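You operate a simulated robot arm through the tools that you are given. There is no shell and no other tool. Be economical: measure what you need, move in short steps, check, and stop when the job is done.

The job below is to be done with a simulated robot arm. You get a single attempt, and the scene is never put back.

Task
Put two of the yellow caps from the top of the trolley on the low shelf of the masking table. Press the test key two times. Take the mixing cup from the top of the assembly bench and leave it on the top shelf of the steel rack. Put the 32 mm seat clamp from the top of the assembly bench on the handle end of the strapped cartons and the 30 mm seat clamp on the bottom shelf of the steel rack. Put the 25 mm tape card from the top deck of the trolley on the shelf under the wash tray and the 15 mm tape card on the top of the assembly bench. Take the tape cassette with the largest size on its label and put it on the green panel. Push the decal drawer shut. Put the paint tin labelled "teal" from the mixing bench on the shaker bench and the paint tin labelled "pink" on the masking table by the stencil frame. Take the steel cup from the mixing bench and put it on the third shelf from the bottom of the steel shelving. Stack the paint cup labelled "yellow" from the shaker bench on top of the paint cup that says "wash". The order is free. Set down upright: yellow cap, mixing cup, tape cassette, paint tin, steel cup.

The check looks at the end state, three seconds after you hand in, the way a careful person would. Anything else that was tipped, shoved, dropped, spilled or broken makes it a failure. A push-on lid holds only when it is set on centred and level and pressed home; a screw cap is set on level and turned clockwise until tight.

Robot
A 7-joint arm with a two-finger parallel gripper on a trunk, on a base that drives. Base frame: it is fixed to the floor where the robot stands at the start and does not move with it; the origin is under the middle of the robot, x ahead of it, y to its left, z up. Readings come in m, rad, newtons and seconds.
With the tool pointing down near the work surface it reaches from about 0.1 to 0.66 m from the robot's upright axis, wherever it stands. Its first joint turns from -2.496 to 2.496 rad. Places, roughly: bottom shelf of the steel rack [2.8, 4, 0.5]; decal drawer [0.3, -2, 0.8]; green panel (12x10x2 cm) [0.8, 0.1, 0.8]; handle end of the strapped cartons [-1.7, 4.6, 0.8]; low shelf of the masking table [0.6, -1, 0.3]; masking table by the stencil frame (24x30 cm) [0.56, -2.14, 0.88]; mixing cup [0.75, 4, 1]; paint cup [1.75, -6, 1]; paint tin [0, -6.5, 1]; seat clamp [0.75, 4.5, 0.75]; shaker bench [1.7, -5.4, 0.9]; shelf under the wash tray (38x24 cm) [0.58, 2.02, 0.12]; steel cup (7x7x7 cm) [0.1, -6.2, 0.9]; tape card [2, 6.5, 0.75]; tape cassette [0.75, -1, 1]; test key [0.4, -0.1, 0.7]; third shelf of the steel shelving (108x15 cm) [-1, -5.58, 0.7]; top of the assembly bench [0.8, 4.2, 0.9]; top shelf of the steel rack [2.8, 4, 1.5]; yellow cap (3x5x6 cm) [0.9, -0.1, 0.8]; yellow cap (6x6x4 cm) [0.7, -0.1, 0.8]. Payload 3 kg.
Tool frame: the origin (TCP) lies between the finger pads and is the grasp point; the fingertips stand 0.03 m ahead of it; z points along the fingers, y is the line along which they close. Largest opening 0.11 m; finger width 0.02, thickness 0.01; the body of the gripper, 0.048 by 0.112 m, starts 0.055 m behind the TCP.
Orientation is told as [roll, pitch, yaw] about the base's x, y, z axes, in that order, counted from this pose: with the fingers straight down and closing along the base's y, the tool's x points along the base's -x, its y along +y and its z along -z.

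Tools
- The arm moves only by the tool nudge_tool. Its argument "commands" is a list of rows, each a list of 7 numbers: the shift along the tool's x, y, z in m, then the turn, a rotation vector about the tool's x, y, z in rad, then the gripper command, from -1 (shut) to 1 (fully open), values between in proportion. In form: [[dx, dy, dz, wx, wy, wz, hand], ...]. A call has 1 to 10 rows; each row shifts and turns the commanded pose from where the row before left it, along the tool's axes as they then stand. Each row takes 0.2 s and may step no farther than 0.05 m and 0.15 rad from the row before; otherwise, or with a gripper value out of range, the whole call is refused. Where a pose cannot be reached the arm comes as near as it can. A force on the tool above 40 N (or 10 N above the force at the start of the call, whichever is more), or a blocked arm, ends the call early, and 0.2 s more pass. Each finger travels about 0.108 m/s and halts on what it meets, pressing with about 27 N; the grip force reading is that of the motor and also rises with nothing between the fingers. The clock runs only during rows and for 0.2 s after the last one: add rows that do not move to give the fingers time. It gives the time, the measured TCP pose, the force on the tool (base axes), the opening and the grip force at its end, in the units of the frame above (readings bear some noise), with the torque about the TCP (base axes, N m) and any sound that the robot's microphone picked up.
- Cameras (640 x 400 px; columns grow to the right, rows downward): "scene" is now at [0.1426, -0.0271, 1.6867]; the picture's right is [-0.38, -0.93, 0.00], its down [-0.79, 0.33, -0.51] and it looks along [0.47, -0.19, -0.86] (base axes); focal length 277 px, centre (320, 200). "wrist" rides on the gripper at [0.072, 0.017, -0.103] in the tool frame; the picture's right is [-0.23, 0.97, 0.00], its down [-0.76, -0.18, -0.62] and it looks along [-0.61, -0.14, 0.78] (tool axes); focal length 222 px, centre (320, 200).
- grab_frame(camera): a new picture of that camera. It takes no simulated time.
- raise_lower(by): slides the trunk up (or, below 0, down) by that many m; the arm and the scene camera ride with it, the base frame stays. It gives what a move gives, with no picture.
- base_move(legs): drives the robot by 1 to 6 legs, each [ahead, left, turn to the left] in m, m and rad, along the robot's own axes; the way and the turn of a leg run together, so that a leg with both is an arc; at most 1.5 m and 3.142 rad a leg. The arm and the cameras ride along, it lands a little off, and it stops where it bumps. It gives what a move gives.
- aim_head(pan, tilt): turns the head with the scene camera to pan (to the left, within 1.501 rad either way) and tilt (down, from -0.506 to 1.204), counted from straight ahead of the robot. It gives what a move gives.
- pixel_to_xyz(camera, pixels): for up to 12 pixels [column, row] of the newest picture of that camera ("zoom" is the newest enlarged one), the place [x, y, z] in the base frame of the surface seen there, good to about 0.002 m. It takes no simulated time.
- inspect(camera, box): a new picture of the part [left, top, right, bottom] of that camera's present view, enlarged. It takes no simulated time.
- job_done(): hands the job in; it is judged then, once.

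Keep the steps short. Do not move on a guess: measure, check each grasp and each placing, and mend mistakes. In all there are 392 turns and 360 pictures (those below and enlarged ones count). Leave the gripper open and the arm clear of the work at the hand-in unless told otherwise, and finish with a single line.

The tools are called after "Call:" as a command line: name --pt "numbers of a row" for each row, then --argument value for the rest, lists and objects as JSON in quotes. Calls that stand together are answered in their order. nudge_tool: Moves the arm, as the interface text tells. Its arguments: {"type":"object","properties":{"commands":{"type":"array","items":{"type":"array","items":{"type":"number"}}}},"required":["commands"]} The other tools are called the same way: raise_lower (by) slides the trunk up or down; base_move (legs) drives the base; aim_head (pan, tilt) turns the head that bears the scene camera; grab_frame (camera) takes a picture; pixel_to_xyz (camera, pixels) gives the place of the surface under pixels of a picture; inspect (camera, box) takes an enlarged picture of a part of a camera's view; job_done () hands the job in.

At the start:

```text
t: 0.0
ee_pos: [0.7461, -0.1451, 1.1007]
ee_rot: [-0.001, 0.002, -0.002]
ft_force: [0.1, 0.6, 0.8]
ft_torque: [-0.01, -0.03, -0.03]
finger_gap: 0.11
finger_force: 0.1
trunk travel left (down, up): [-0.825, 0.065]
robot x, y, heading: [-0.0006, 0.0003, -0.0]
head pan, tilt: [-0.389, 1.031]
```

scene: 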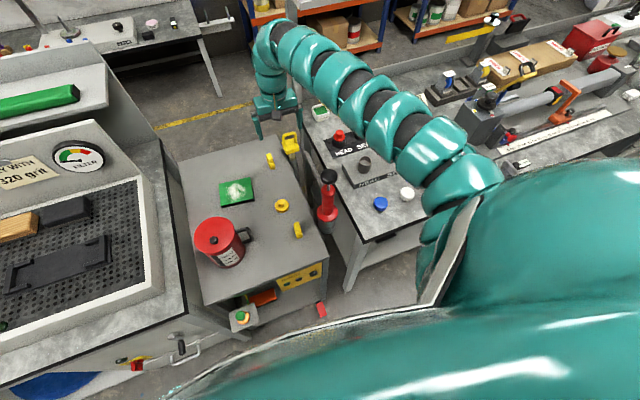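
wrist: 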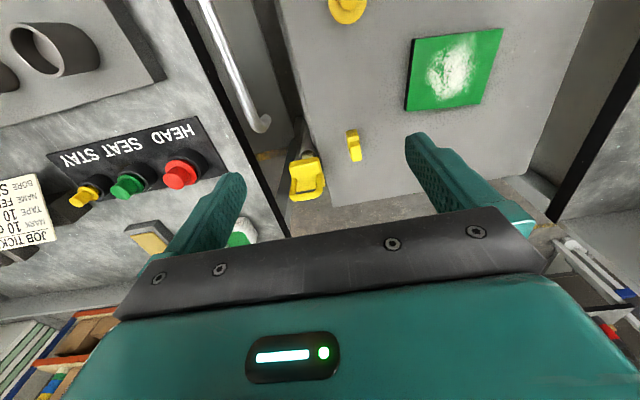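

I begin at the trolley: enlarge the scene view around the trolley top and the masking table's near part.

Call:
inspect --camera "scene" --box '[180, 100, 440, 330]'

Call:
inspect --camera "scene" --box '[400, 0, 640, 190]'

```text
1.74 times, centred on (310, 215) of scene
```

zoom: 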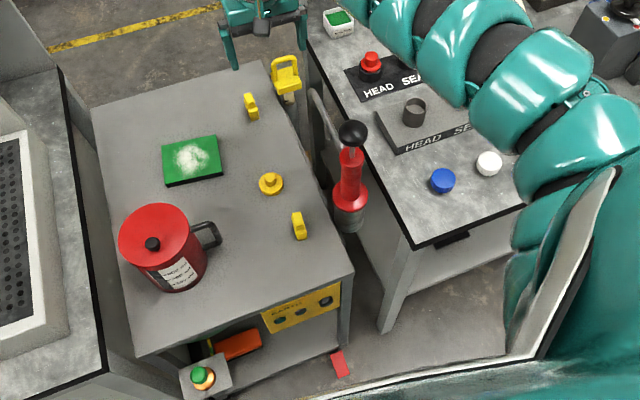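

```text
2.11 times, centred on (520, 95) of scene
```

zoom: 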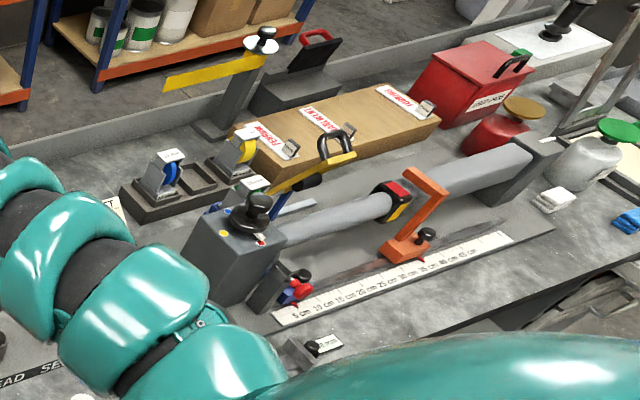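

I see three yellow items on the trolley top; get their places and a closer look, also at the yellow panel and button box at the trolley's front.

Call:
inspect --camera "scene" --box '[250, 130, 330, 250]'

Call:
pixel_to_xyz --camera "scene" --pixels '[[270, 158], [282, 206], [298, 229], [291, 141], [236, 190], [240, 316], [300, 276], [220, 237], [323, 308], [328, 172], [249, 300]]'

Call:
inspect --camera "scene" --box '[220, 250, 340, 330]'

```text
3.33 times, centred on (290, 190) of scene
```

zoom: 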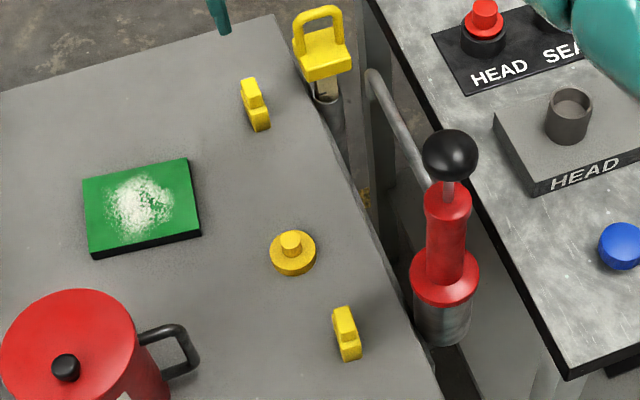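

```text
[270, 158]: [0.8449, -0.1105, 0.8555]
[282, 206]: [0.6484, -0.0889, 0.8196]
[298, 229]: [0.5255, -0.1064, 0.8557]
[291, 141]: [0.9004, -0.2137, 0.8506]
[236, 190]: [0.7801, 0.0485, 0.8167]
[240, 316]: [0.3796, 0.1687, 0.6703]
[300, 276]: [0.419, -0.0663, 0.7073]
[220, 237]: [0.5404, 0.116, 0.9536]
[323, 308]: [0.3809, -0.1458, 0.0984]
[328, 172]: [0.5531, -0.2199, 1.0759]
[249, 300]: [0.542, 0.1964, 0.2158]
```

```text
5.00 times, centred on (280, 290) of scene
```

zoom: 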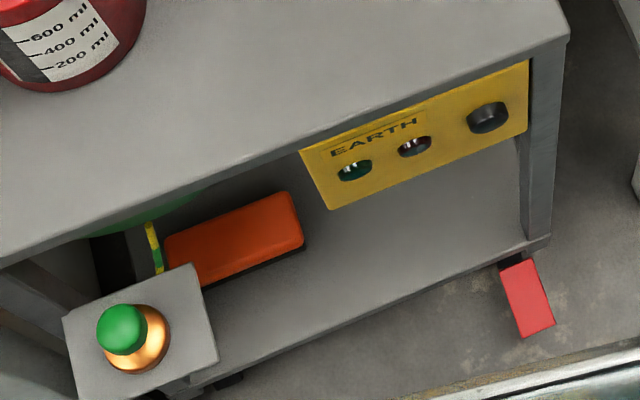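

The panel carries "EARTH" with sockets and a black key. Before moving I survey around: left, and right.

Call:
aim_head --pan 1.45 --tilt 0.45

Call:
grab_frame --camera "scene"

Call:
aim_head --pan -1.45 --tilt 0.45

Call:
grab_frame --camera "scene"

Call:
aim_head --pan 0.2 --tilt 0.45

Call:
grab_frame --camera "scene"

```text
t: 1.8
ee_pos: [0.7465, -0.1452, 1.1009]
ee_rot: [-0.001, -0.001, 0.0]
ft_force: [-0.3, -0.4, 0.1]
ft_torque: [-0.02, 0.01, 0.03]
finger_gap: 0.11
finger_force: 0.0
trunk travel left (down, up): [-0.825, 0.065]
robot x, y, heading: [0.0001, 0.0007, 0.0]
head pan, tilt: [1.45, 0.45]
```

```text
353 pictures are left
```

scene: 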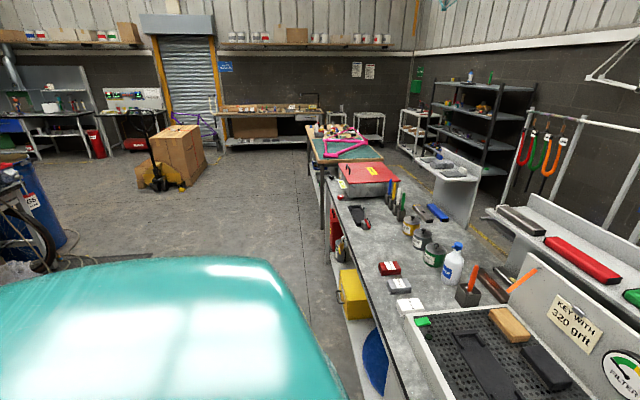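

```text
t: 4.4
ee_pos: [0.7476, -0.1445, 1.1004]
ee_rot: [-0.002, 0.0, -0.001]
ft_force: [-0.7, 0.4, -0.4]
ft_torque: [0.0, 0.01, 0.01]
finger_gap: 0.1097
finger_force: 0.0
trunk travel left (down, up): [-0.825, 0.065]
robot x, y, heading: [0.0016, 0.0025, -0.0]
head pan, tilt: [-1.45, 0.45]
```

```text
352 pictures are left
```

scene: 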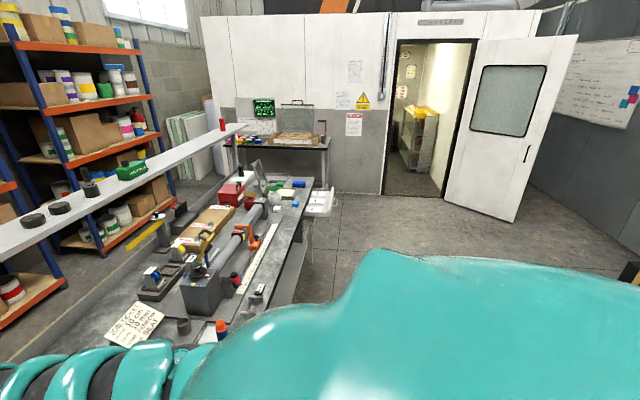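

```text
t: 6.1
ee_pos: [0.7468, -0.1448, 1.1002]
ee_rot: [-0.002, -0.001, -0.002]
ft_force: [-0.4, 0.4, 0.0]
ft_torque: [0.01, 0.02, 0.03]
finger_gap: 0.1102
finger_force: 0.1
trunk travel left (down, up): [-0.825, 0.065]
robot x, y, heading: [-0.0011, -0.0034, -0.003]
head pan, tilt: [0.201, 0.45]
```

```text
351 pictures are left
```

scene: 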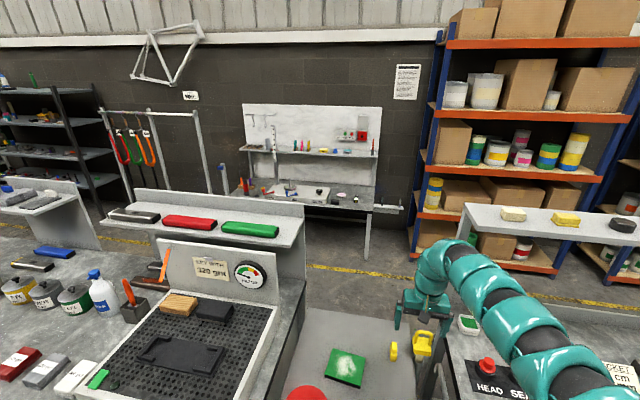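

The floor behind looks free. I lift the tool is already high; back off 0.45 m and look at the panel.

Call:
base_move --legs '[[-0.45, 0, 0]]'

Call:
aim_head --pan 0.0 --tilt 0.9

Call:
grab_frame --camera "scene"

```text
t: 8.8
ee_pos: [0.295, -0.1453, 1.1006]
ee_rot: [-0.001, -0.001, 0.0]
ft_force: [0.0, -0.4, 0.5]
ft_torque: [0.0, 0.02, 0.0]
finger_gap: 0.1099
finger_force: 0.1
trunk travel left (down, up): [-0.825, 0.065]
robot x, y, heading: [-0.4513, 0.0011, 0.001]
head pan, tilt: [0.201, 0.45]
```

```text
t: 9.7
ee_pos: [0.2954, -0.1455, 1.1008]
ee_rot: [0.0, 0.0, -0.001]
ft_force: [0.6, -0.1, 0.4]
ft_torque: [-0.02, 0.03, -0.02]
finger_gap: 0.11
finger_force: 0.1
trunk travel left (down, up): [-0.825, 0.065]
robot x, y, heading: [-0.4523, 0.0002, 0.003]
head pan, tilt: [0.0, 0.901]
```

```text
350 pictures are left
```

scene: 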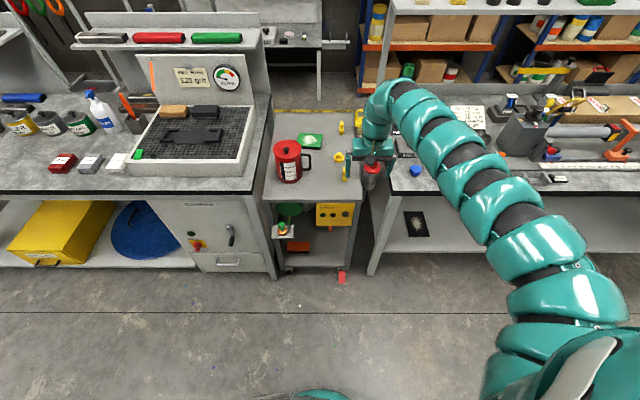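

Call:
inspect --camera "scene" --box '[255, 180, 375, 290]'

Call:
inspect --camera "scene" --box '[305, 195, 365, 235]'

Call:
inspect --camera "scene" --box '[360, 160, 640, 290]'

```text
3.64 times, centred on (315, 235) of scene
```

zoom: 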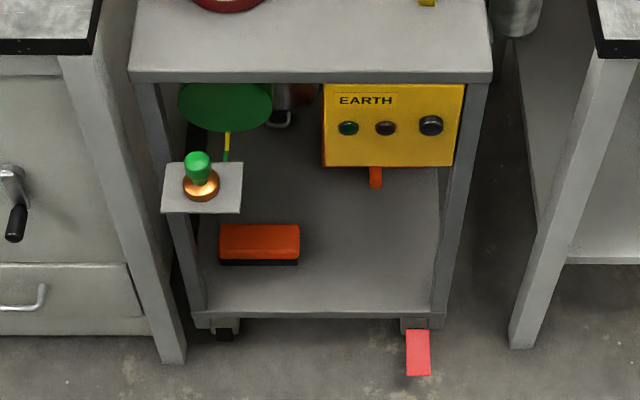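

```text
10.00 times, centred on (335, 215) of scene
```

zoom: 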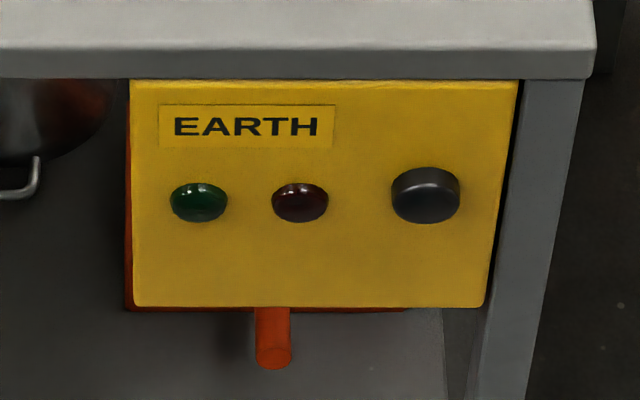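

```text
2.29 times, centred on (500, 225) of scene
```

zoom: 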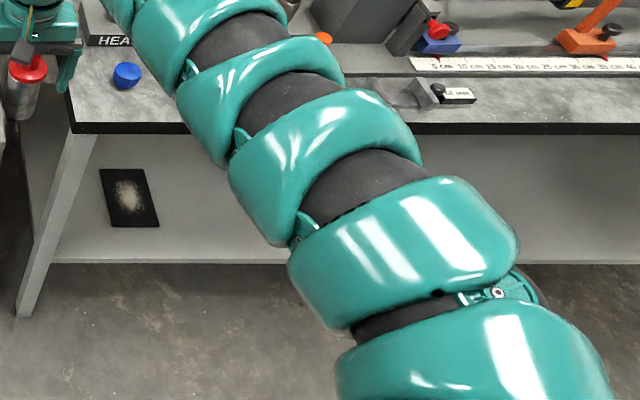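

Black round key with two lamps beside. Measure the key face, panel surface, and table edges.

Call:
pixel_to_xyz --camera "scene" --pixels '[[347, 216], [348, 215], [335, 218], [325, 215], [341, 213], [354, 213], [352, 225], [360, 190], [295, 230], [281, 226], [372, 175], [375, 265]]'

```text
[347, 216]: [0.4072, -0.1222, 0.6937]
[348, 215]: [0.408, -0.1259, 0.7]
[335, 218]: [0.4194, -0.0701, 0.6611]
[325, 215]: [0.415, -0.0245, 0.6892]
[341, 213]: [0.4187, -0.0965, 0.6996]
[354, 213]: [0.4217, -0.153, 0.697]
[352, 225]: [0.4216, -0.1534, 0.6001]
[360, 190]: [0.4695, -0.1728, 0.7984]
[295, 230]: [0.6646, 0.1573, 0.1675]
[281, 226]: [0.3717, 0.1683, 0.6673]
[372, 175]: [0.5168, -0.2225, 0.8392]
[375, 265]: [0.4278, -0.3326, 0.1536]
```

Key centre ≈ [0.406, -0.124, 0.693]. Turn the tool to point along +x with fingers shut.

Call:
nudge_tool --pt "0 0 0 0 -0.15 0 -1" --pt "0 0 0 0 -0.15 0 -1" --pt "0 0 0 0 -0.15 0 -1" --pt "0 0 0 0 -0.15 0 -1" --pt "0 0 0 0 -0.15 0 -1" --pt "0 0 0 0 -0.15 0 -1" --pt "0 0 0 0 -0.15 0 -1" --pt "0 0 0 0 -0.15 0 -1" --pt "0 0 0 0 -0.15 0 -1" --pt "0 0 0 0 -0.15 0 -1"

Call:
nudge_tool --pt "0 0 0 0 -0.0708 0 -1" --pt "0 0 0 0 0 0 -1"

Call:
raise_lower --by -0.4

```text
t: 11.9
ee_pos: [0.4118, -0.1545, 1.0714]
ee_rot: [-0.125, -1.362, 0.087]
ft_force: [-0.4, -0.6, 1.0]
ft_torque: [-0.01, 0.01, 0.01]
finger_gap: 0.0001
finger_force: 27.1
out of reach, approached as far as the arm can: row 1, 2, 3, 4, 5, 6, 7
trunk travel left (down, up): [-0.825, 0.065]
robot x, y, heading: [-0.4514, -0.0004, 0.006]
head pan, tilt: [0.0, 0.901]
```

```text
t: 12.5
ee_pos: [0.4115, -0.1526, 1.0714]
ee_rot: [-0.204, -1.433, 0.168]
ft_force: [1.4, 0.0, 0.3]
ft_torque: [-0.02, -0.03, 0.03]
finger_gap: 0.0001
finger_force: 27.0
trunk travel left (down, up): [-0.825, 0.065]
robot x, y, heading: [-0.4509, -0.0001, 0.003]
head pan, tilt: [0.0, 0.901]
```

```text
t: 14.9
ee_pos: [0.4139, -0.1529, 0.8125]
ee_rot: [-0.294, -1.465, 0.257]
ft_force: [-15.5, 1.4, 24.0]
ft_torque: [0.06, -0.44, 0.1]
finger_gap: 0.0
finger_force: 27.0
trunk travel left (down, up): [-0.551, 0.339]
robot x, y, heading: [-0.4519, 0.0005, -0.0]
head pan, tilt: [0.0, 0.901]
stopped: the force on the tool passed its limit at 58 N (the readings are from after the stop); the commanded pose is now the measured one
```

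The tool crept forward during the turn and the tip touched the trolley edge at z 0.81. Raise, then look.

Call:
raise_lower --by 0.1

Call:
grab_frame --camera "scene"

Call:
pixel_to_xyz --camera "scene" --pixels '[[347, 216], [325, 215], [281, 226], [354, 213]]'

```text
t: 16.3
ee_pos: [0.4148, -0.1539, 0.9079]
ee_rot: [-0.257, -1.458, 0.22]
ft_force: [0.1, -0.3, 0.0]
ft_torque: [0.02, -0.03, 0.01]
finger_gap: 0.0001
finger_force: 27.3
trunk travel left (down, up): [-0.651, 0.239]
robot x, y, heading: [-0.4511, 0.0041, 0.001]
head pan, tilt: [0.0, 0.901]
```

```text
346 pictures are left
```

scene: 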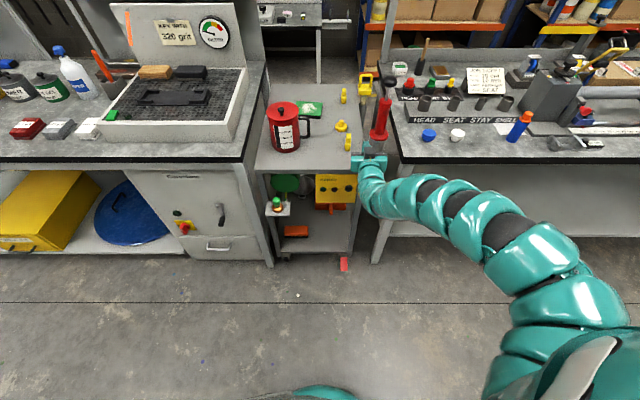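

```text
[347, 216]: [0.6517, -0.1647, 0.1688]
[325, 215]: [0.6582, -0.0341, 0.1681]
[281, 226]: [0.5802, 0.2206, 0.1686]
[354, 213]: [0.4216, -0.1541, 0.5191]
```

The trolley stayed in place. Now draw the tool back and level it, then measure the key again.

Call:
nudge_tool --pt "0 0 -0.04 0 0 0 -1" --pt "0 0 -0.04 0 0 0 -1" --pt "0 0 -0.04 0 -0.05 0 -1" --pt "0 0 0 0 -0.05 0 -1" --pt "0 0 0 0 0 0 -1"

Call:
pixel_to_xyz --camera "scene" --pixels '[[349, 189], [350, 188], [322, 188], [335, 188], [277, 200]]'

Call:
inspect --camera "scene" --box '[300, 160, 380, 210]'

```text
t: 17.5
ee_pos: [0.3812, -0.1531, 0.8778]
ee_rot: [-1.232, -1.54, 1.195]
ft_force: [-0.5, -0.1, -0.8]
ft_torque: [-0.02, -0.01, 0.0]
finger_gap: 0.0002
finger_force: 27.0
out of reach, approached as far as the arm can: row 1, 2, 3
trunk travel left (down, up): [-0.651, 0.239]
robot x, y, heading: [-0.4507, -0.0022, -0.003]
head pan, tilt: [0.0, 0.901]
```

```text
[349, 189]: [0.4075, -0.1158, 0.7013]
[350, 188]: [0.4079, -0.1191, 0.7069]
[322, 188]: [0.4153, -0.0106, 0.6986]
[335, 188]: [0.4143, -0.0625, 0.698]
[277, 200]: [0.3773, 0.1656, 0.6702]
```

```text
8.00 times, centred on (340, 185) of scene
```

zoom: 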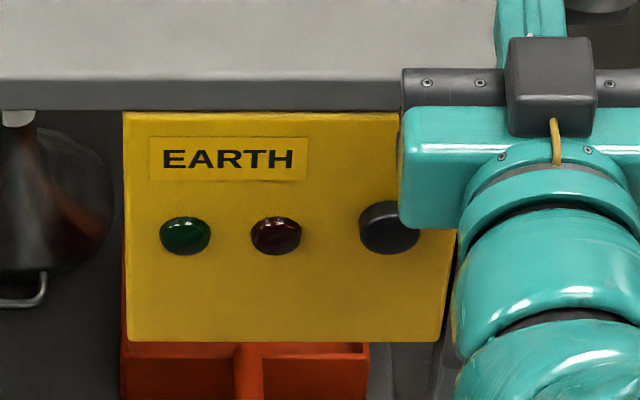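

Reach limits shape this pose; keep the arm as is, back the base 0.12 m, then drop the trunk.

Call:
base_move --legs '[[-0.12, 0, 0]]'

Call:
raise_lower --by -0.176

```text
t: 18.7
ee_pos: [0.2615, -0.1528, 0.8776]
ee_rot: [-1.278, -1.541, 1.241]
ft_force: [0.0, -0.2, 0.0]
ft_torque: [-0.04, 0.05, 0.01]
finger_gap: 0.0
finger_force: 27.2
trunk travel left (down, up): [-0.651, 0.239]
robot x, y, heading: [-0.5714, -0.0011, 0.003]
head pan, tilt: [0.0, 0.901]
```

```text
t: 20.7
ee_pos: [0.261, -0.1526, 0.6995]
ee_rot: [-1.24, -1.539, 1.202]
ft_force: [-0.7, -0.6, 0.1]
ft_torque: [0.01, 0.0, -0.01]
finger_gap: 0.0
finger_force: 26.7
trunk travel left (down, up): [-0.475, 0.415]
robot x, y, heading: [-0.5732, -0.0023, 0.0]
head pan, tilt: [0.0, 0.901]
```

Look from both cameras at the alignment of the tip with the key.

Call:
grab_frame --camera "wrist"

Call:
inspect --camera "scene" --box '[280, 120, 400, 200]'

```text
344 pictures are left
```

wrist: 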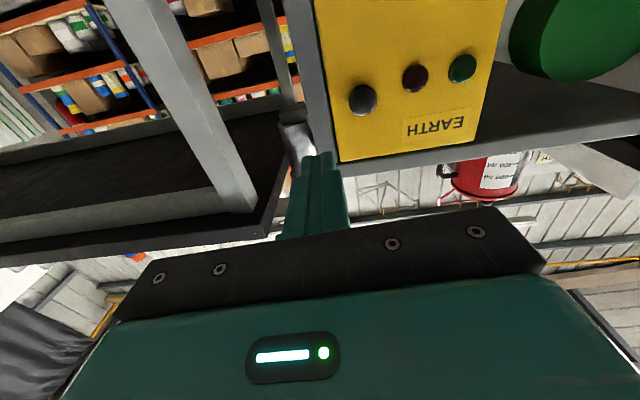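

```text
5.00 times, centred on (340, 160) of scene
```

zoom: 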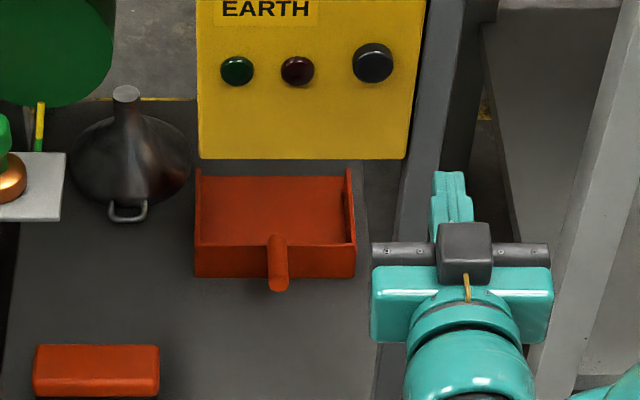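

Call:
pixel_to_xyz --camera "wrist" --pixels '[[362, 99], [414, 77], [380, 60]]'

Call:
pixel_to_xyz --camera "zoom" --pixels '[[374, 66], [297, 68], [450, 185]]'

```text
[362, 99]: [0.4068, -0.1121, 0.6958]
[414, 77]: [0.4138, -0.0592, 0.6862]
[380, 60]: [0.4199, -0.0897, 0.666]
```

```text
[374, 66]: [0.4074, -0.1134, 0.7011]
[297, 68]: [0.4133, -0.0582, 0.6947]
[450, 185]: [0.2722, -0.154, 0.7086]
```

Key at y ≈ -0.113, z ≈ 0.698. Shift 0.04 to the left and advance 0.09.

Call:
nudge_tool --pt "0 0.04 0 0 0 0 -1" --pt "0 0 0.045 0 0 0 -1" --pt "0 0 0.045 0 0 0 -1" --pt "0 0 0 0 0 0 -1"

Call:
grab_frame --camera "wrist"

```text
t: 21.7
ee_pos: [0.3521, -0.1184, 0.6984]
ee_rot: [-1.272, -1.538, 1.237]
ft_force: [0.0, 0.6, 0.0]
ft_torque: [-0.02, -0.01, 0.04]
finger_gap: 0.0
finger_force: 27.1
trunk travel left (down, up): [-0.475, 0.415]
robot x, y, heading: [-0.5689, -0.0014, 0.001]
head pan, tilt: [0.0, 0.901]
```

```text
342 pictures are left
```

wrist: 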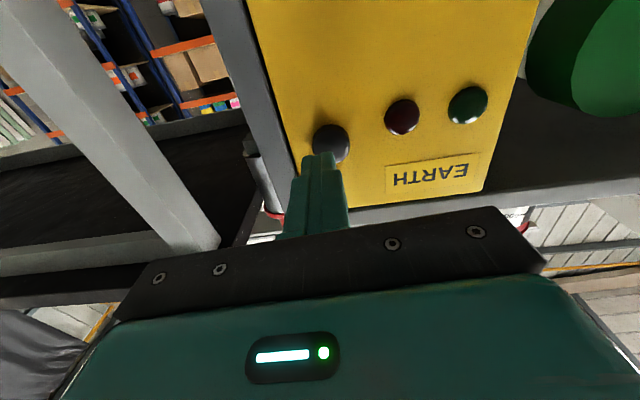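

Aligned. Advance in small steps until the key gives.

Call:
nudge_tool --pt "0 0.003 0.015 0 0 0 -1" --pt "0 0 0.006 0 0 0 -1" --pt "0 0 0.004 0 0 0 -1"

Call:
nudge_tool --pt "0 0 0.004 0 0 0 -1"

```text
t: 22.5
ee_pos: [0.3776, -0.1154, 0.6982]
ee_rot: [-1.265, -1.537, 1.227]
ft_force: [-0.6, 0.4, -0.8]
ft_torque: [0.01, 0.0, 0.04]
finger_gap: 0.0003
finger_force: 26.8
trunk travel left (down, up): [-0.475, 0.415]
robot x, y, heading: [-0.5697, 0.0016, 0.006]
head pan, tilt: [0.0, 0.901]
```

```text
t: 22.9
ee_pos: [0.3806, -0.1148, 0.7002]
ee_rot: [-1.24, -1.539, 1.207]
ft_force: [-1.5, 0.2, -0.6]
ft_torque: [0.01, 0.03, -0.02]
finger_gap: 0.0
finger_force: 27.0
out of reach, approached as far as the arm can: row 1
trunk travel left (down, up): [-0.475, 0.415]
robot x, y, heading: [-0.5754, -0.0013, -0.002]
head pan, tilt: [0.0, 0.901]
```

At full reach and just touching. Draw back 0.06, drive 0.05 ahead, then press.

Call:
nudge_tool --pt "0 0 -0.04 0 0 0 -1" --pt "0 0 -0.04 0 0 0 -1" --pt "0 0 0 0 0 0 -1"

Call:
base_move --legs '[[0.05, 0, 0]]'

```text
t: 23.7
ee_pos: [0.3017, -0.1118, 0.701]
ee_rot: [-1.237, -1.541, 1.199]
ft_force: [0.2, 0.1, -0.4]
ft_torque: [0.03, 0.01, 0.02]
finger_gap: 0.0005
finger_force: 26.6
trunk travel left (down, up): [-0.475, 0.415]
robot x, y, heading: [-0.5702, -0.0001, 0.002]
head pan, tilt: [0.0, 0.901]
```

```text
t: 24.6
ee_pos: [0.3526, -0.1122, 0.7002]
ee_rot: [-1.225, -1.54, 1.189]
ft_force: [0.6, -0.4, 0.6]
ft_torque: [0.01, 0.06, -0.02]
finger_gap: 0.0003
finger_force: 26.8
trunk travel left (down, up): [-0.475, 0.415]
robot x, y, heading: [-0.5213, -0.0021, 0.0]
head pan, tilt: [0.0, 0.901]
```

Call:
nudge_tool --pt "0 0 0.02 0 0 0 -1" --pt "0 0 0.006 0 0 0 -1" --pt "0 0 0.003 0 0 0 -1" --pt "0 0 0.003 0 0 0 -1"

Call:
inspect --camera "wrist" --box '[240, 50, 540, 230]'

```text
t: 25.6
ee_pos: [0.3823, -0.112, 0.7016]
ee_rot: [-1.272, -1.541, 1.235]
ft_force: [-6.8, -1.7, 0.6]
ft_torque: [-0.01, -0.03, -0.06]
finger_gap: 0.0
finger_force: 27.0
trunk travel left (down, up): [-0.475, 0.415]
robot x, y, heading: [-0.5179, -0.0029, 0.003]
head pan, tilt: [0.0, 0.901]
heard: click
```

```text
2.13 times, centred on (390, 140) of wrist
```

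zoom: 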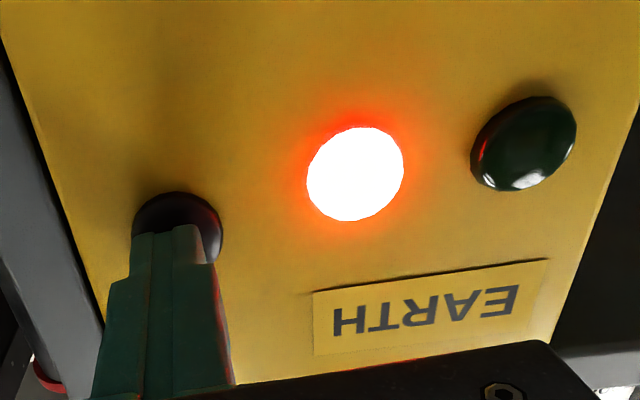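

Click heard, red lamp lit. Back off 0.02 and press a second time.

Call:
nudge_tool --pt "0 0 -0.02 0 0 0 -1" --pt "0 0 0 0 0 0 -1" --pt "0 0 0 0 0 0 -1"

Call:
nudge_tool --pt "0 0 0.014 0 0 0 -1" --pt "0 0 0.003 0 0 0 -1" --pt "0 0 0.003 0 0 0 -1"

Call:
inspect --camera "wrist" --box '[240, 50, 540, 230]'

```text
t: 26.4
ee_pos: [0.3643, -0.1125, 0.7019]
ee_rot: [-1.245, -1.54, 1.208]
ft_force: [-0.8, 0.6, 0.3]
ft_torque: [-0.02, 0.02, -0.02]
finger_gap: 0.0
finger_force: 27.2
trunk travel left (down, up): [-0.475, 0.415]
robot x, y, heading: [-0.52, -0.0024, -0.003]
head pan, tilt: [0.0, 0.901]
```

```text
t: 27.2
ee_pos: [0.3838, -0.1128, 0.7004]
ee_rot: [-1.246, -1.54, 1.211]
ft_force: [-5.5, -0.6, 0.6]
ft_torque: [-0.08, 0.0, 0.0]
finger_gap: 0.0001
finger_force: 27.1
trunk travel left (down, up): [-0.475, 0.415]
robot x, y, heading: [-0.5202, -0.0005, 0.004]
head pan, tilt: [0.0, 0.901]
heard: click
```

```text
2.13 times, centred on (390, 140) of wrist
```

zoom: 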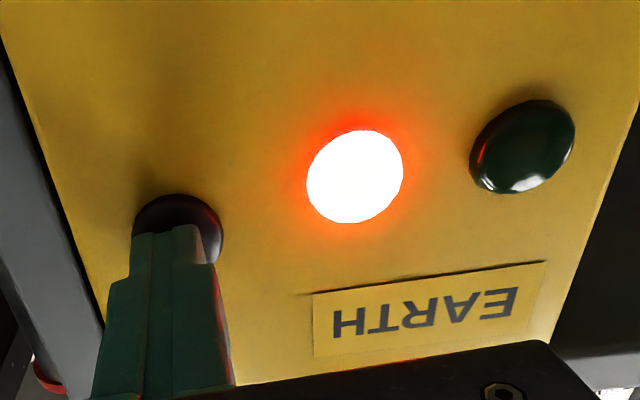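

Second click. Release and draw well back.

Call:
nudge_tool --pt "0 0 -0.03 0 0 0 -1" --pt "0 0 -0.03 0 0 0 -1" --pt "0 0 -0.03 0 0 0 -1" --pt "0 0 0 0 0 0 -1"

Call:
grab_frame --camera "wrist"

```text
t: 28.2
ee_pos: [0.292, -0.1094, 0.7015]
ee_rot: [-1.269, -1.539, 1.232]
ft_force: [0.1, -0.2, -0.2]
ft_torque: [-0.05, 0.01, 0.01]
finger_gap: 0.0002
finger_force: 26.9
trunk travel left (down, up): [-0.475, 0.415]
robot x, y, heading: [-0.5225, 0.0015, 0.002]
head pan, tilt: [0.0, 0.901]
```

```text
339 pictures are left
```

wrist: 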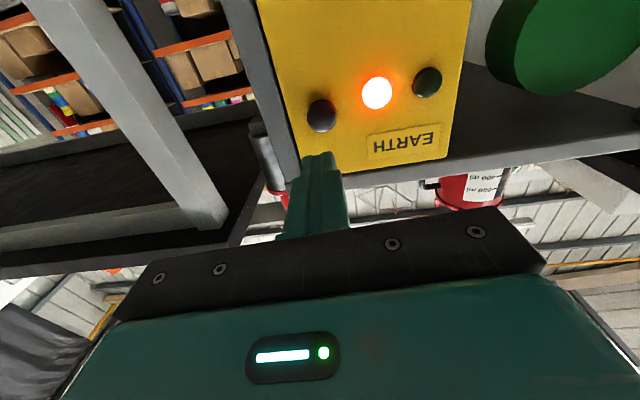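

Two clicks done. Raise the trunk 0.25 and tilt the tool to ~45° for picking the caps.

Call:
raise_lower --by 0.25

Call:
nudge_tool --pt "0 0 0 0 0.15 0 0" --pt "0 0 0 0 0.15 0 0" --pt "0 0 0 0 0.15 0 0" --pt "0 0 0 0 0.15 0 0" --pt "0 0 0 0 0.15 0 0" --pt "0 0 0 0 0 0 0"

Call:
grab_frame --camera "wrist"

Call:
inspect --camera "scene" --box '[240, 80, 400, 180]'

```text
t: 30.8
ee_pos: [0.2933, -0.1094, 0.9515]
ee_rot: [-1.242, -1.541, 1.205]
ft_force: [1.0, -0.3, -0.6]
ft_torque: [0.01, -0.01, -0.01]
finger_gap: 0.0
finger_force: 27.5
trunk travel left (down, up): [-0.725, 0.165]
robot x, y, heading: [-0.5202, 0.0037, 0.002]
head pan, tilt: [0.0, 0.901]
```

```text
t: 32.2
ee_pos: [0.2945, -0.1097, 0.951]
ee_rot: [-0.047, -0.811, -0.005]
ft_force: [-0.1, 0.7, 0.6]
ft_torque: [-0.03, 0.02, 0.01]
finger_gap: 0.055
finger_force: 0.0
trunk travel left (down, up): [-0.725, 0.165]
robot x, y, heading: [-0.5211, 0.001, 0.001]
head pan, tilt: [0.0, 0.901]
```

```text
338 pictures are left
```

wrist: 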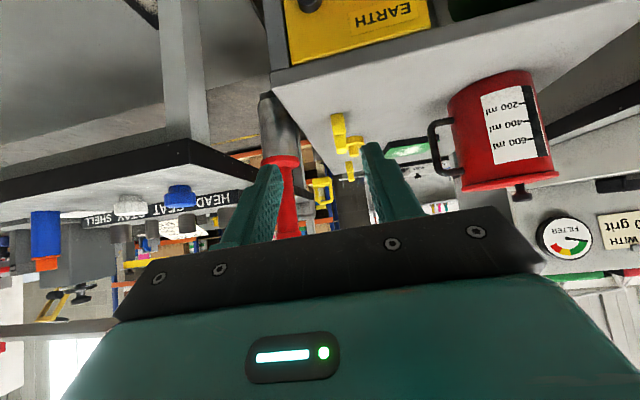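

```text
4.00 times, centred on (320, 130) of scene
```

zoom: 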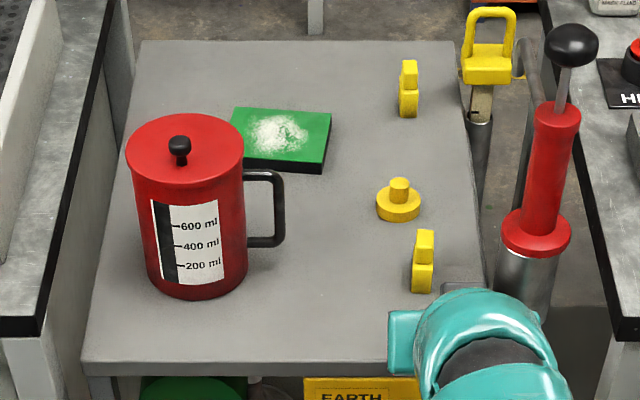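

Measure the near cap, the round cap and far cap in this zoom.

Call:
pixel_to_xyz --camera "zoom" --pixels '[[425, 232], [424, 250], [422, 268], [421, 288], [412, 278], [433, 278], [399, 182], [398, 210], [378, 205], [418, 205], [408, 75], [280, 135]]'

Call:
inspect --camera "wrist" --box '[290, 90, 390, 190]'

```text
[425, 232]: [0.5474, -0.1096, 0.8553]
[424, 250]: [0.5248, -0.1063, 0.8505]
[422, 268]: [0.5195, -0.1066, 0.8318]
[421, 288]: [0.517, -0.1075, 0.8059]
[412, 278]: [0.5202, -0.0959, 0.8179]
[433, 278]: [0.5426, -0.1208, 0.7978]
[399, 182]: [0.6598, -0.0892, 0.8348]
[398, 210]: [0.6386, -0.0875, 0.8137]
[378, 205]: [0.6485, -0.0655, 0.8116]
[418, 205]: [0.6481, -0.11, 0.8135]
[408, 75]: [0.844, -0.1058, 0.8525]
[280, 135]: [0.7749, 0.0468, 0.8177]
```

```text
4.00 times, centred on (340, 140) of wrist
```

zoom: 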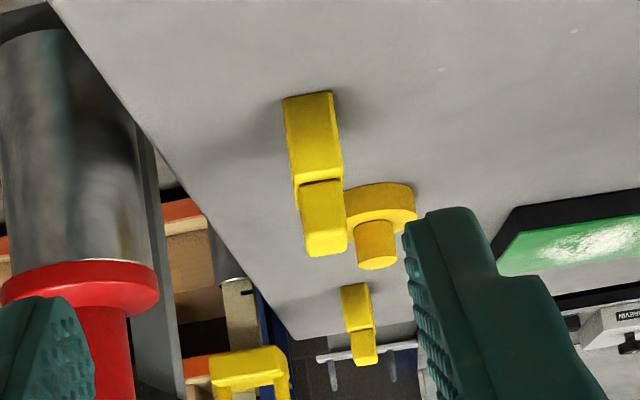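

The caps sit where they were at the start. Near cap centre ≈ [0.533,-0.108], 0.025 wide in y, top 0.855. Drive 0.2 ahead to bring it in reach.

Call:
base_move --legs '[[0.2, 0, 0]]'

Call:
grab_frame --camera "wrist"

Call:
pixel_to_xyz --camera "wrist" --pixels '[[320, 200]]'

```text
t: 33.8
ee_pos: [0.4952, -0.1096, 0.9501]
ee_rot: [-0.043, -0.811, -0.007]
ft_force: [0.9, -0.6, -0.4]
ft_torque: [-0.01, -0.03, 0.0]
finger_gap: 0.0554
finger_force: 0.1
trunk travel left (down, up): [-0.725, 0.165]
robot x, y, heading: [-0.3188, -0.0007, 0.005]
head pan, tilt: [0.0, 0.901]
```

```text
335 pictures are left
```

wrist: 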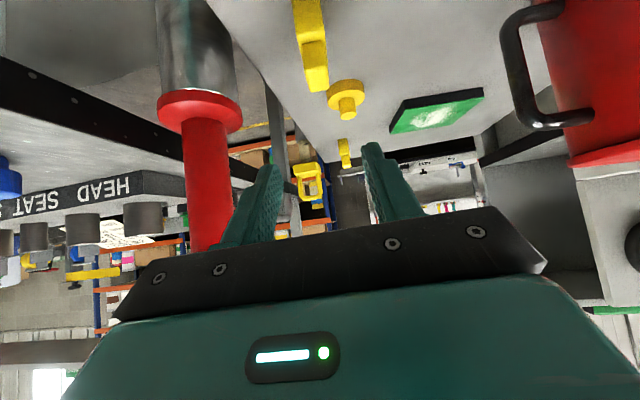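

```text
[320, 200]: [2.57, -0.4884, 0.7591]
```

Call:
pixel_to_xyz --camera "wrist" --pixels '[[316, 82], [315, 60], [312, 40], [309, 20], [347, 108], [347, 95], [334, 95], [360, 92]]'

Call:
nudge_tool --pt "0.03 0 0 0 0 0 0" --pt "0.027 0 0 0 0 0 0" --pt "0 0 0 0 0 0 0"

Call:
grab_frame --camera "wrist"

```text
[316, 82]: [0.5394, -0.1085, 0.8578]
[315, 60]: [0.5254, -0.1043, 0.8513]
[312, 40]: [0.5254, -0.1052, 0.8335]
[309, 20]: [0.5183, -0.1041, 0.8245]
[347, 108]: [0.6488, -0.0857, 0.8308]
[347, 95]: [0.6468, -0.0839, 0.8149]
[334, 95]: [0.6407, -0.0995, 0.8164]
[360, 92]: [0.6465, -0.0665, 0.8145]
```

```text
t: 34.6
ee_pos: [0.4552, -0.1087, 0.909]
ee_rot: [-0.043, -0.81, -0.008]
ft_force: [-0.3, 0.1, -0.2]
ft_torque: [0.0, -0.03, -0.03]
finger_gap: 0.0549
finger_force: 0.1
trunk travel left (down, up): [-0.725, 0.165]
robot x, y, heading: [-0.3196, 0.003, 0.002]
head pan, tilt: [0.0, 0.901]
```

```text
334 pictures are left
```

wrist: 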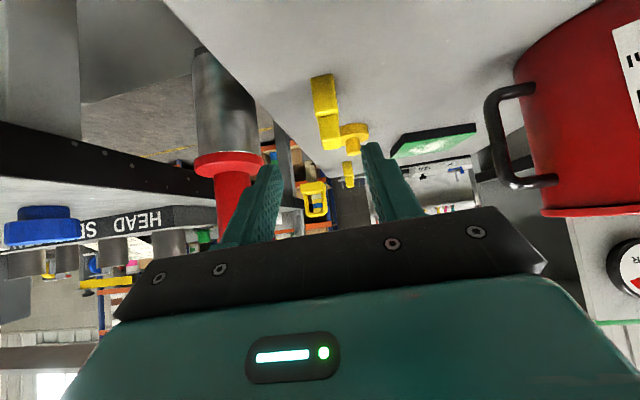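

Lined up. Advance along the tool axis 0.105 in steps to straddle the cap.

Call:
nudge_tool --pt "0 0.002 0.04 0 0 0 0" --pt "0 0 0.035 0 0 0 0" --pt "0 0 0.02 0 0 0 0" --pt "0 0 0.01 0 0 0 0" --pt "0 0 0 0 0 0 0"

Call:
grab_frame --camera "wrist"

```text
t: 35.8
ee_pos: [0.5307, -0.1121, 0.838]
ee_rot: [-0.042, -0.811, -0.005]
ft_force: [0.5, 0.3, -0.7]
ft_torque: [0.0, 0.01, 0.01]
finger_gap: 0.0546
finger_force: 0.1
trunk travel left (down, up): [-0.725, 0.165]
robot x, y, heading: [-0.3234, 0.0013, 0.003]
head pan, tilt: [0.0, 0.901]
```

```text
333 pictures are left
```

wrist: 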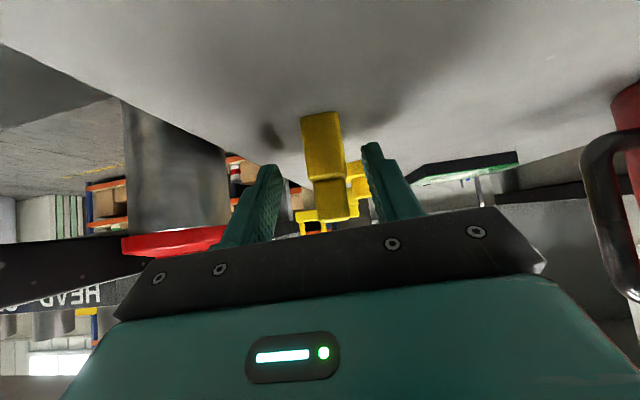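

Cap is between the pads. Straighten the small roll, and close.

Call:
nudge_tool --pt "0 0.003 0 -0.042 0 0 0" --pt "0 0 0 0 0 0 -0.5" --pt "0 0 0 0 0 0 -1" --pt "0 0 0 0 0 0 -1"

Call:
nudge_tool --pt "-0.02 0 -0.02 0 0 0 -1" --pt "-0.03 0 -0.03 0 0 0 -1" --pt "-0.03 0 -0.03 0 0 0 -1" --pt "0 0 0 0 0 0 -1"

Call:
grab_frame --camera "wrist"

```text
t: 36.8
ee_pos: [0.5314, -0.1083, 0.8383]
ee_rot: [0.0, -0.808, -0.006]
ft_force: [-0.1, 0.0, 0.5]
ft_torque: [-0.01, 0.03, -0.02]
finger_gap: 0.0204
finger_force: 26.6
trunk travel left (down, up): [-0.725, 0.165]
robot x, y, heading: [-0.3188, 0.0011, -0.005]
head pan, tilt: [0.0, 0.901]
```

```text
t: 37.8
ee_pos: [0.5297, -0.1109, 0.9513]
ee_rot: [0.001, -0.813, -0.005]
ft_force: [-0.2, 0.1, 0.4]
ft_torque: [-0.02, 0.01, 0.03]
finger_gap: 0.02
finger_force: 26.7
trunk travel left (down, up): [-0.725, 0.165]
robot x, y, heading: [-0.3246, -0.0019, -0.005]
head pan, tilt: [0.0, 0.901]
```

```text
332 pictures are left
```

wrist: 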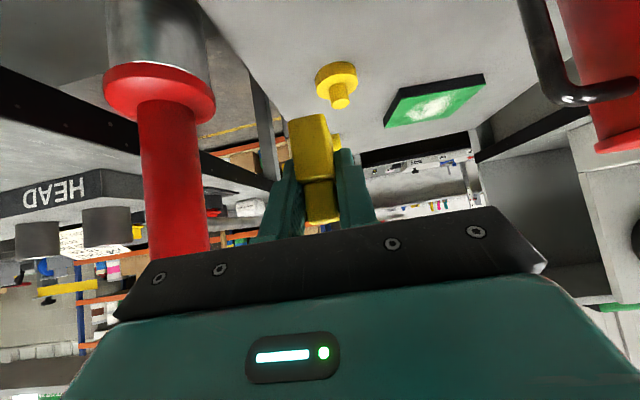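

Cap held (gap 0.020), its base ≈0.040 below TCP. Back off, move right along the masking table.

Call:
base_move --legs '[[-0.4, 0, 0], [0, -0.75, 0]]'

Call:
aim_head --pan 0.0 --tilt 0.75

Call:
grab_frame --camera "scene"

```text
t: 44.0
ee_pos: [0.1247, -0.8571, 0.9498]
ee_rot: [0.001, -0.811, -0.003]
ft_force: [0.1, -0.6, -0.3]
ft_torque: [0.0, 0.01, 0.02]
finger_gap: 0.0205
finger_force: 26.9
trunk travel left (down, up): [-0.725, 0.165]
robot x, y, heading: [-0.7231, -0.7498, 0.007]
head pan, tilt: [0.0, 0.901]
```

```text
t: 44.7
ee_pos: [0.1226, -0.857, 0.9514]
ee_rot: [0.0, -0.811, -0.002]
ft_force: [-0.3, 0.0, -0.4]
ft_torque: [-0.01, 0.01, 0.0]
finger_gap: 0.0201
finger_force: 27.2
trunk travel left (down, up): [-0.725, 0.165]
robot x, y, heading: [-0.7228, -0.751, 0.006]
head pan, tilt: [0.0, 0.75]
```

```text
331 pictures are left
```

scene: 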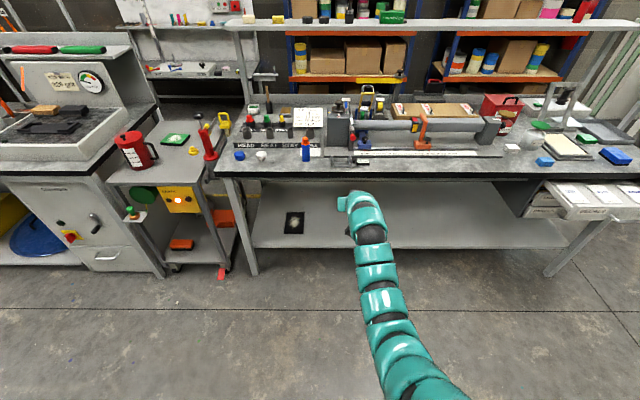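

Good view of the table. Measure the shelf, its front edge, and table underside/front.

Call:
pixel_to_xyz --camera "scene" --pixels '[[330, 225], [330, 205], [400, 225], [330, 240], [293, 222], [480, 235], [300, 172], [260, 175], [450, 176], [230, 150], [180, 205]]'

Call:
inspect --camera "scene" --box '[220, 60, 460, 180]'

Call:
inspect --camera "scene" --box '[440, 70, 640, 230]'

```text
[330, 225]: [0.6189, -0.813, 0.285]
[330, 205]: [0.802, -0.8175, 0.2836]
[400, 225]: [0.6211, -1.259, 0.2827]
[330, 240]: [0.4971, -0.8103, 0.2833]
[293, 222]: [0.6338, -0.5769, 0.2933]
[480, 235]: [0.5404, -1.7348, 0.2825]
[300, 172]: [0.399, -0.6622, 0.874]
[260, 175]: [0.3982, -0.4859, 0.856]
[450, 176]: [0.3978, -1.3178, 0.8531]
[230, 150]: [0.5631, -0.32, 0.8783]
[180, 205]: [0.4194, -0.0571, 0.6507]
```

```text
2.67 times, centred on (340, 120) of scene
```

zoom: 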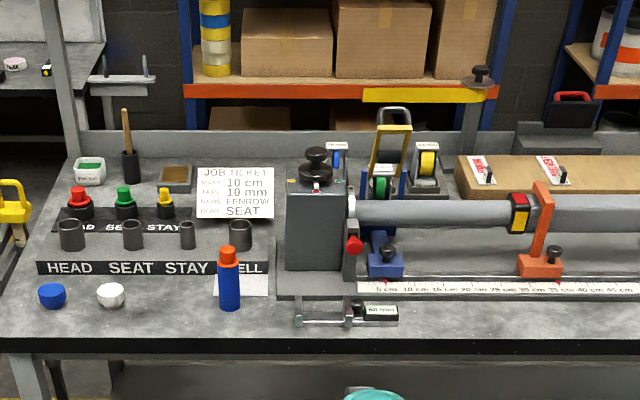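

```text
2.50 times, centred on (540, 150) of scene
```

zoom: 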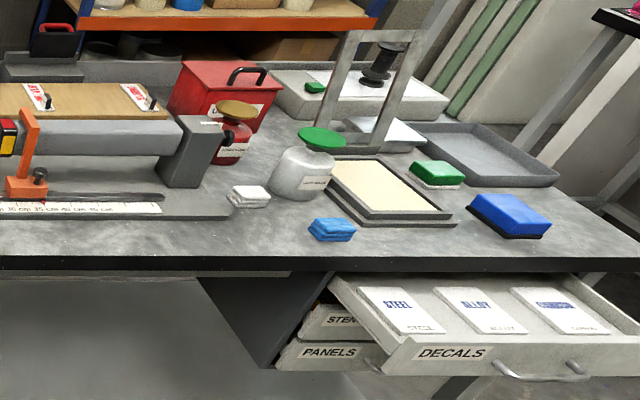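

Shelf z 0.284, front edge x≈0.45. Lower the trunk 0.56 with the arm out in free space.

Call:
raise_lower --by -0.56

Call:
base_move --legs '[[0.43, 0, 0]]'

Call:
grab_frame --camera "wrist"

```text
refused: -0.56 is not a number from -0.4 to 0.4
```

```text
t: 47.3
ee_pos: [0.5454, -0.8493, 0.9543]
ee_rot: [0.011, -0.815, -0.006]
ft_force: [-2.2, 1.9, 4.1]
ft_torque: [-0.14, 0.05, -0.14]
finger_gap: 0.0202
finger_force: 26.7
trunk travel left (down, up): [-0.725, 0.165]
robot x, y, heading: [-0.3043, -0.7468, 0.004]
head pan, tilt: [0.0, 0.75]
stopped in leg 1: the force on the tool passed its limit at 101 N (the readings are from after the stop); the commanded pose is now the measured one
```

```text
328 pictures are left
```

wrist: 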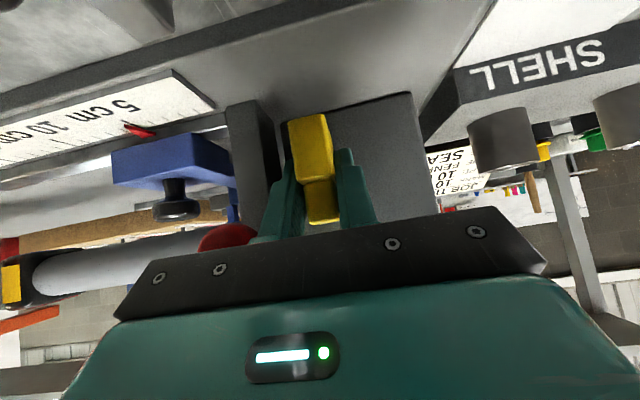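

The trunk call was refused (limit 0.4) and the drive ran the cap against the headstock. Back straight off and check for harm.

Call:
base_move --legs '[[-0.42, 0, 0]]'

Call:
grab_frame --camera "scene"

Call:
inspect --camera "scene" --box '[220, 60, 460, 180]'

Call:
inspect --camera "wrist" --box '[220, 80, 420, 240]'

```text
t: 49.9
ee_pos: [0.1272, -0.8574, 0.9527]
ee_rot: [0.008, -0.814, -0.011]
ft_force: [0.0, -0.4, -0.2]
ft_torque: [0.01, 0.03, 0.01]
finger_gap: 0.0204
finger_force: 27.7
trunk travel left (down, up): [-0.725, 0.165]
robot x, y, heading: [-0.7211, -0.7496, -0.003]
head pan, tilt: [0.0, 0.75]
```

```text
327 pictures are left
```

scene: 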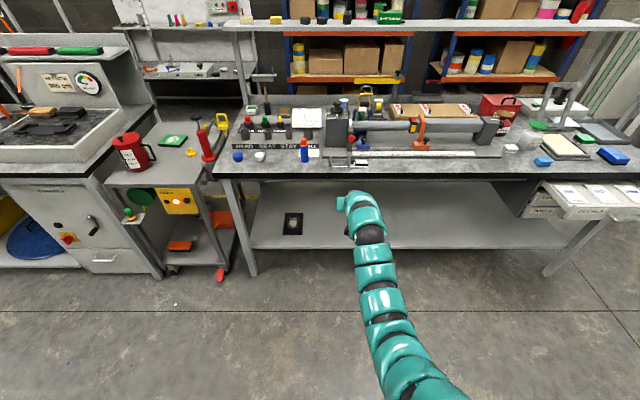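

```text
2.67 times, centred on (340, 120) of scene
```

zoom: 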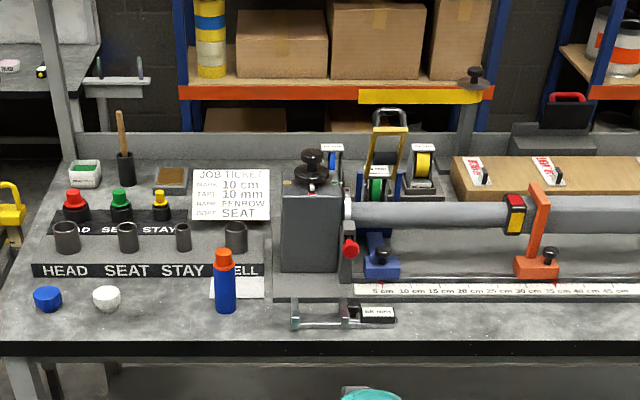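

```text
2.50 times, centred on (320, 160) of wrist
```

zoom: 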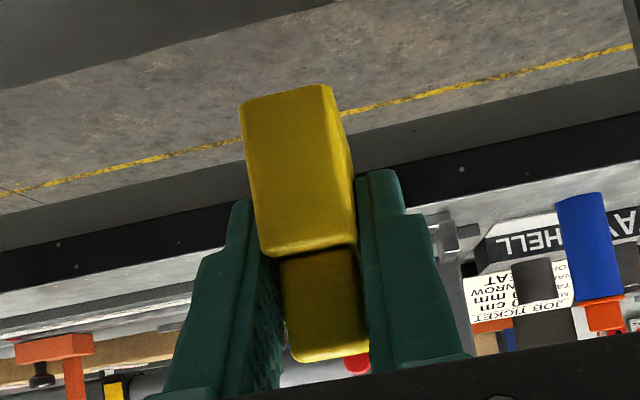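

Everything stands as before and the cap is unchanged in the grip. Lower the trunk in two steps.

Call:
raise_lower --by -0.4

Call:
raise_lower --by -0.17

```text
t: 53.7
ee_pos: [0.1279, -0.8544, 0.5515]
ee_rot: [0.008, -0.812, -0.01]
ft_force: [-0.2, -0.7, -0.4]
ft_torque: [0.0, 0.02, 0.01]
finger_gap: 0.0202
finger_force: 27.0
trunk travel left (down, up): [-0.325, 0.565]
robot x, y, heading: [-0.7216, -0.7506, -0.007]
head pan, tilt: [0.0, 0.75]
```

```text
t: 55.6
ee_pos: [0.1283, -0.8563, 0.3821]
ee_rot: [0.008, -0.811, -0.012]
ft_force: [-0.5, -0.8, -0.3]
ft_torque: [0.0, 0.0, 0.0]
finger_gap: 0.0204
finger_force: 26.9
trunk travel left (down, up): [-0.155, 0.735]
robot x, y, heading: [-0.7144, -0.7477, -0.005]
head pan, tilt: [0.0, 0.75]
```

TCP z 0.382, cap base ≈0.342, clear of the shelf by 0.058 and of the top. Drive 0.43 ahead.

Call:
base_move --legs '[[0.43, 0, 0]]'

Call:
grab_frame --camera "wrist"

```text
t: 58.3
ee_pos: [0.5563, -0.8606, 0.3826]
ee_rot: [0.01, -0.812, -0.014]
ft_force: [0.2, -0.6, 0.5]
ft_torque: [-0.03, -0.02, -0.02]
finger_gap: 0.0202
finger_force: 27.1
trunk travel left (down, up): [-0.155, 0.735]
robot x, y, heading: [-0.29, -0.7522, -0.006]
head pan, tilt: [0.0, 0.75]
```

```text
324 pictures are left
```

wrist: 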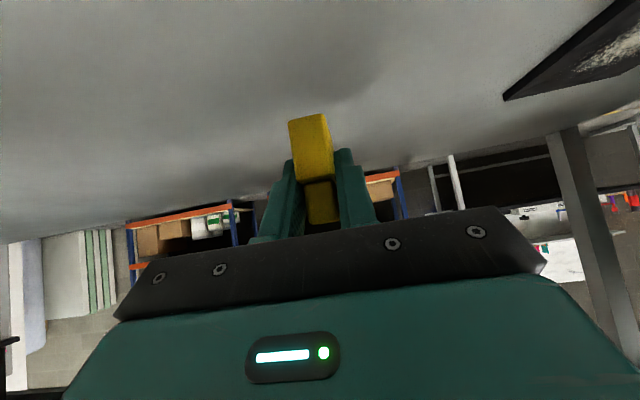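

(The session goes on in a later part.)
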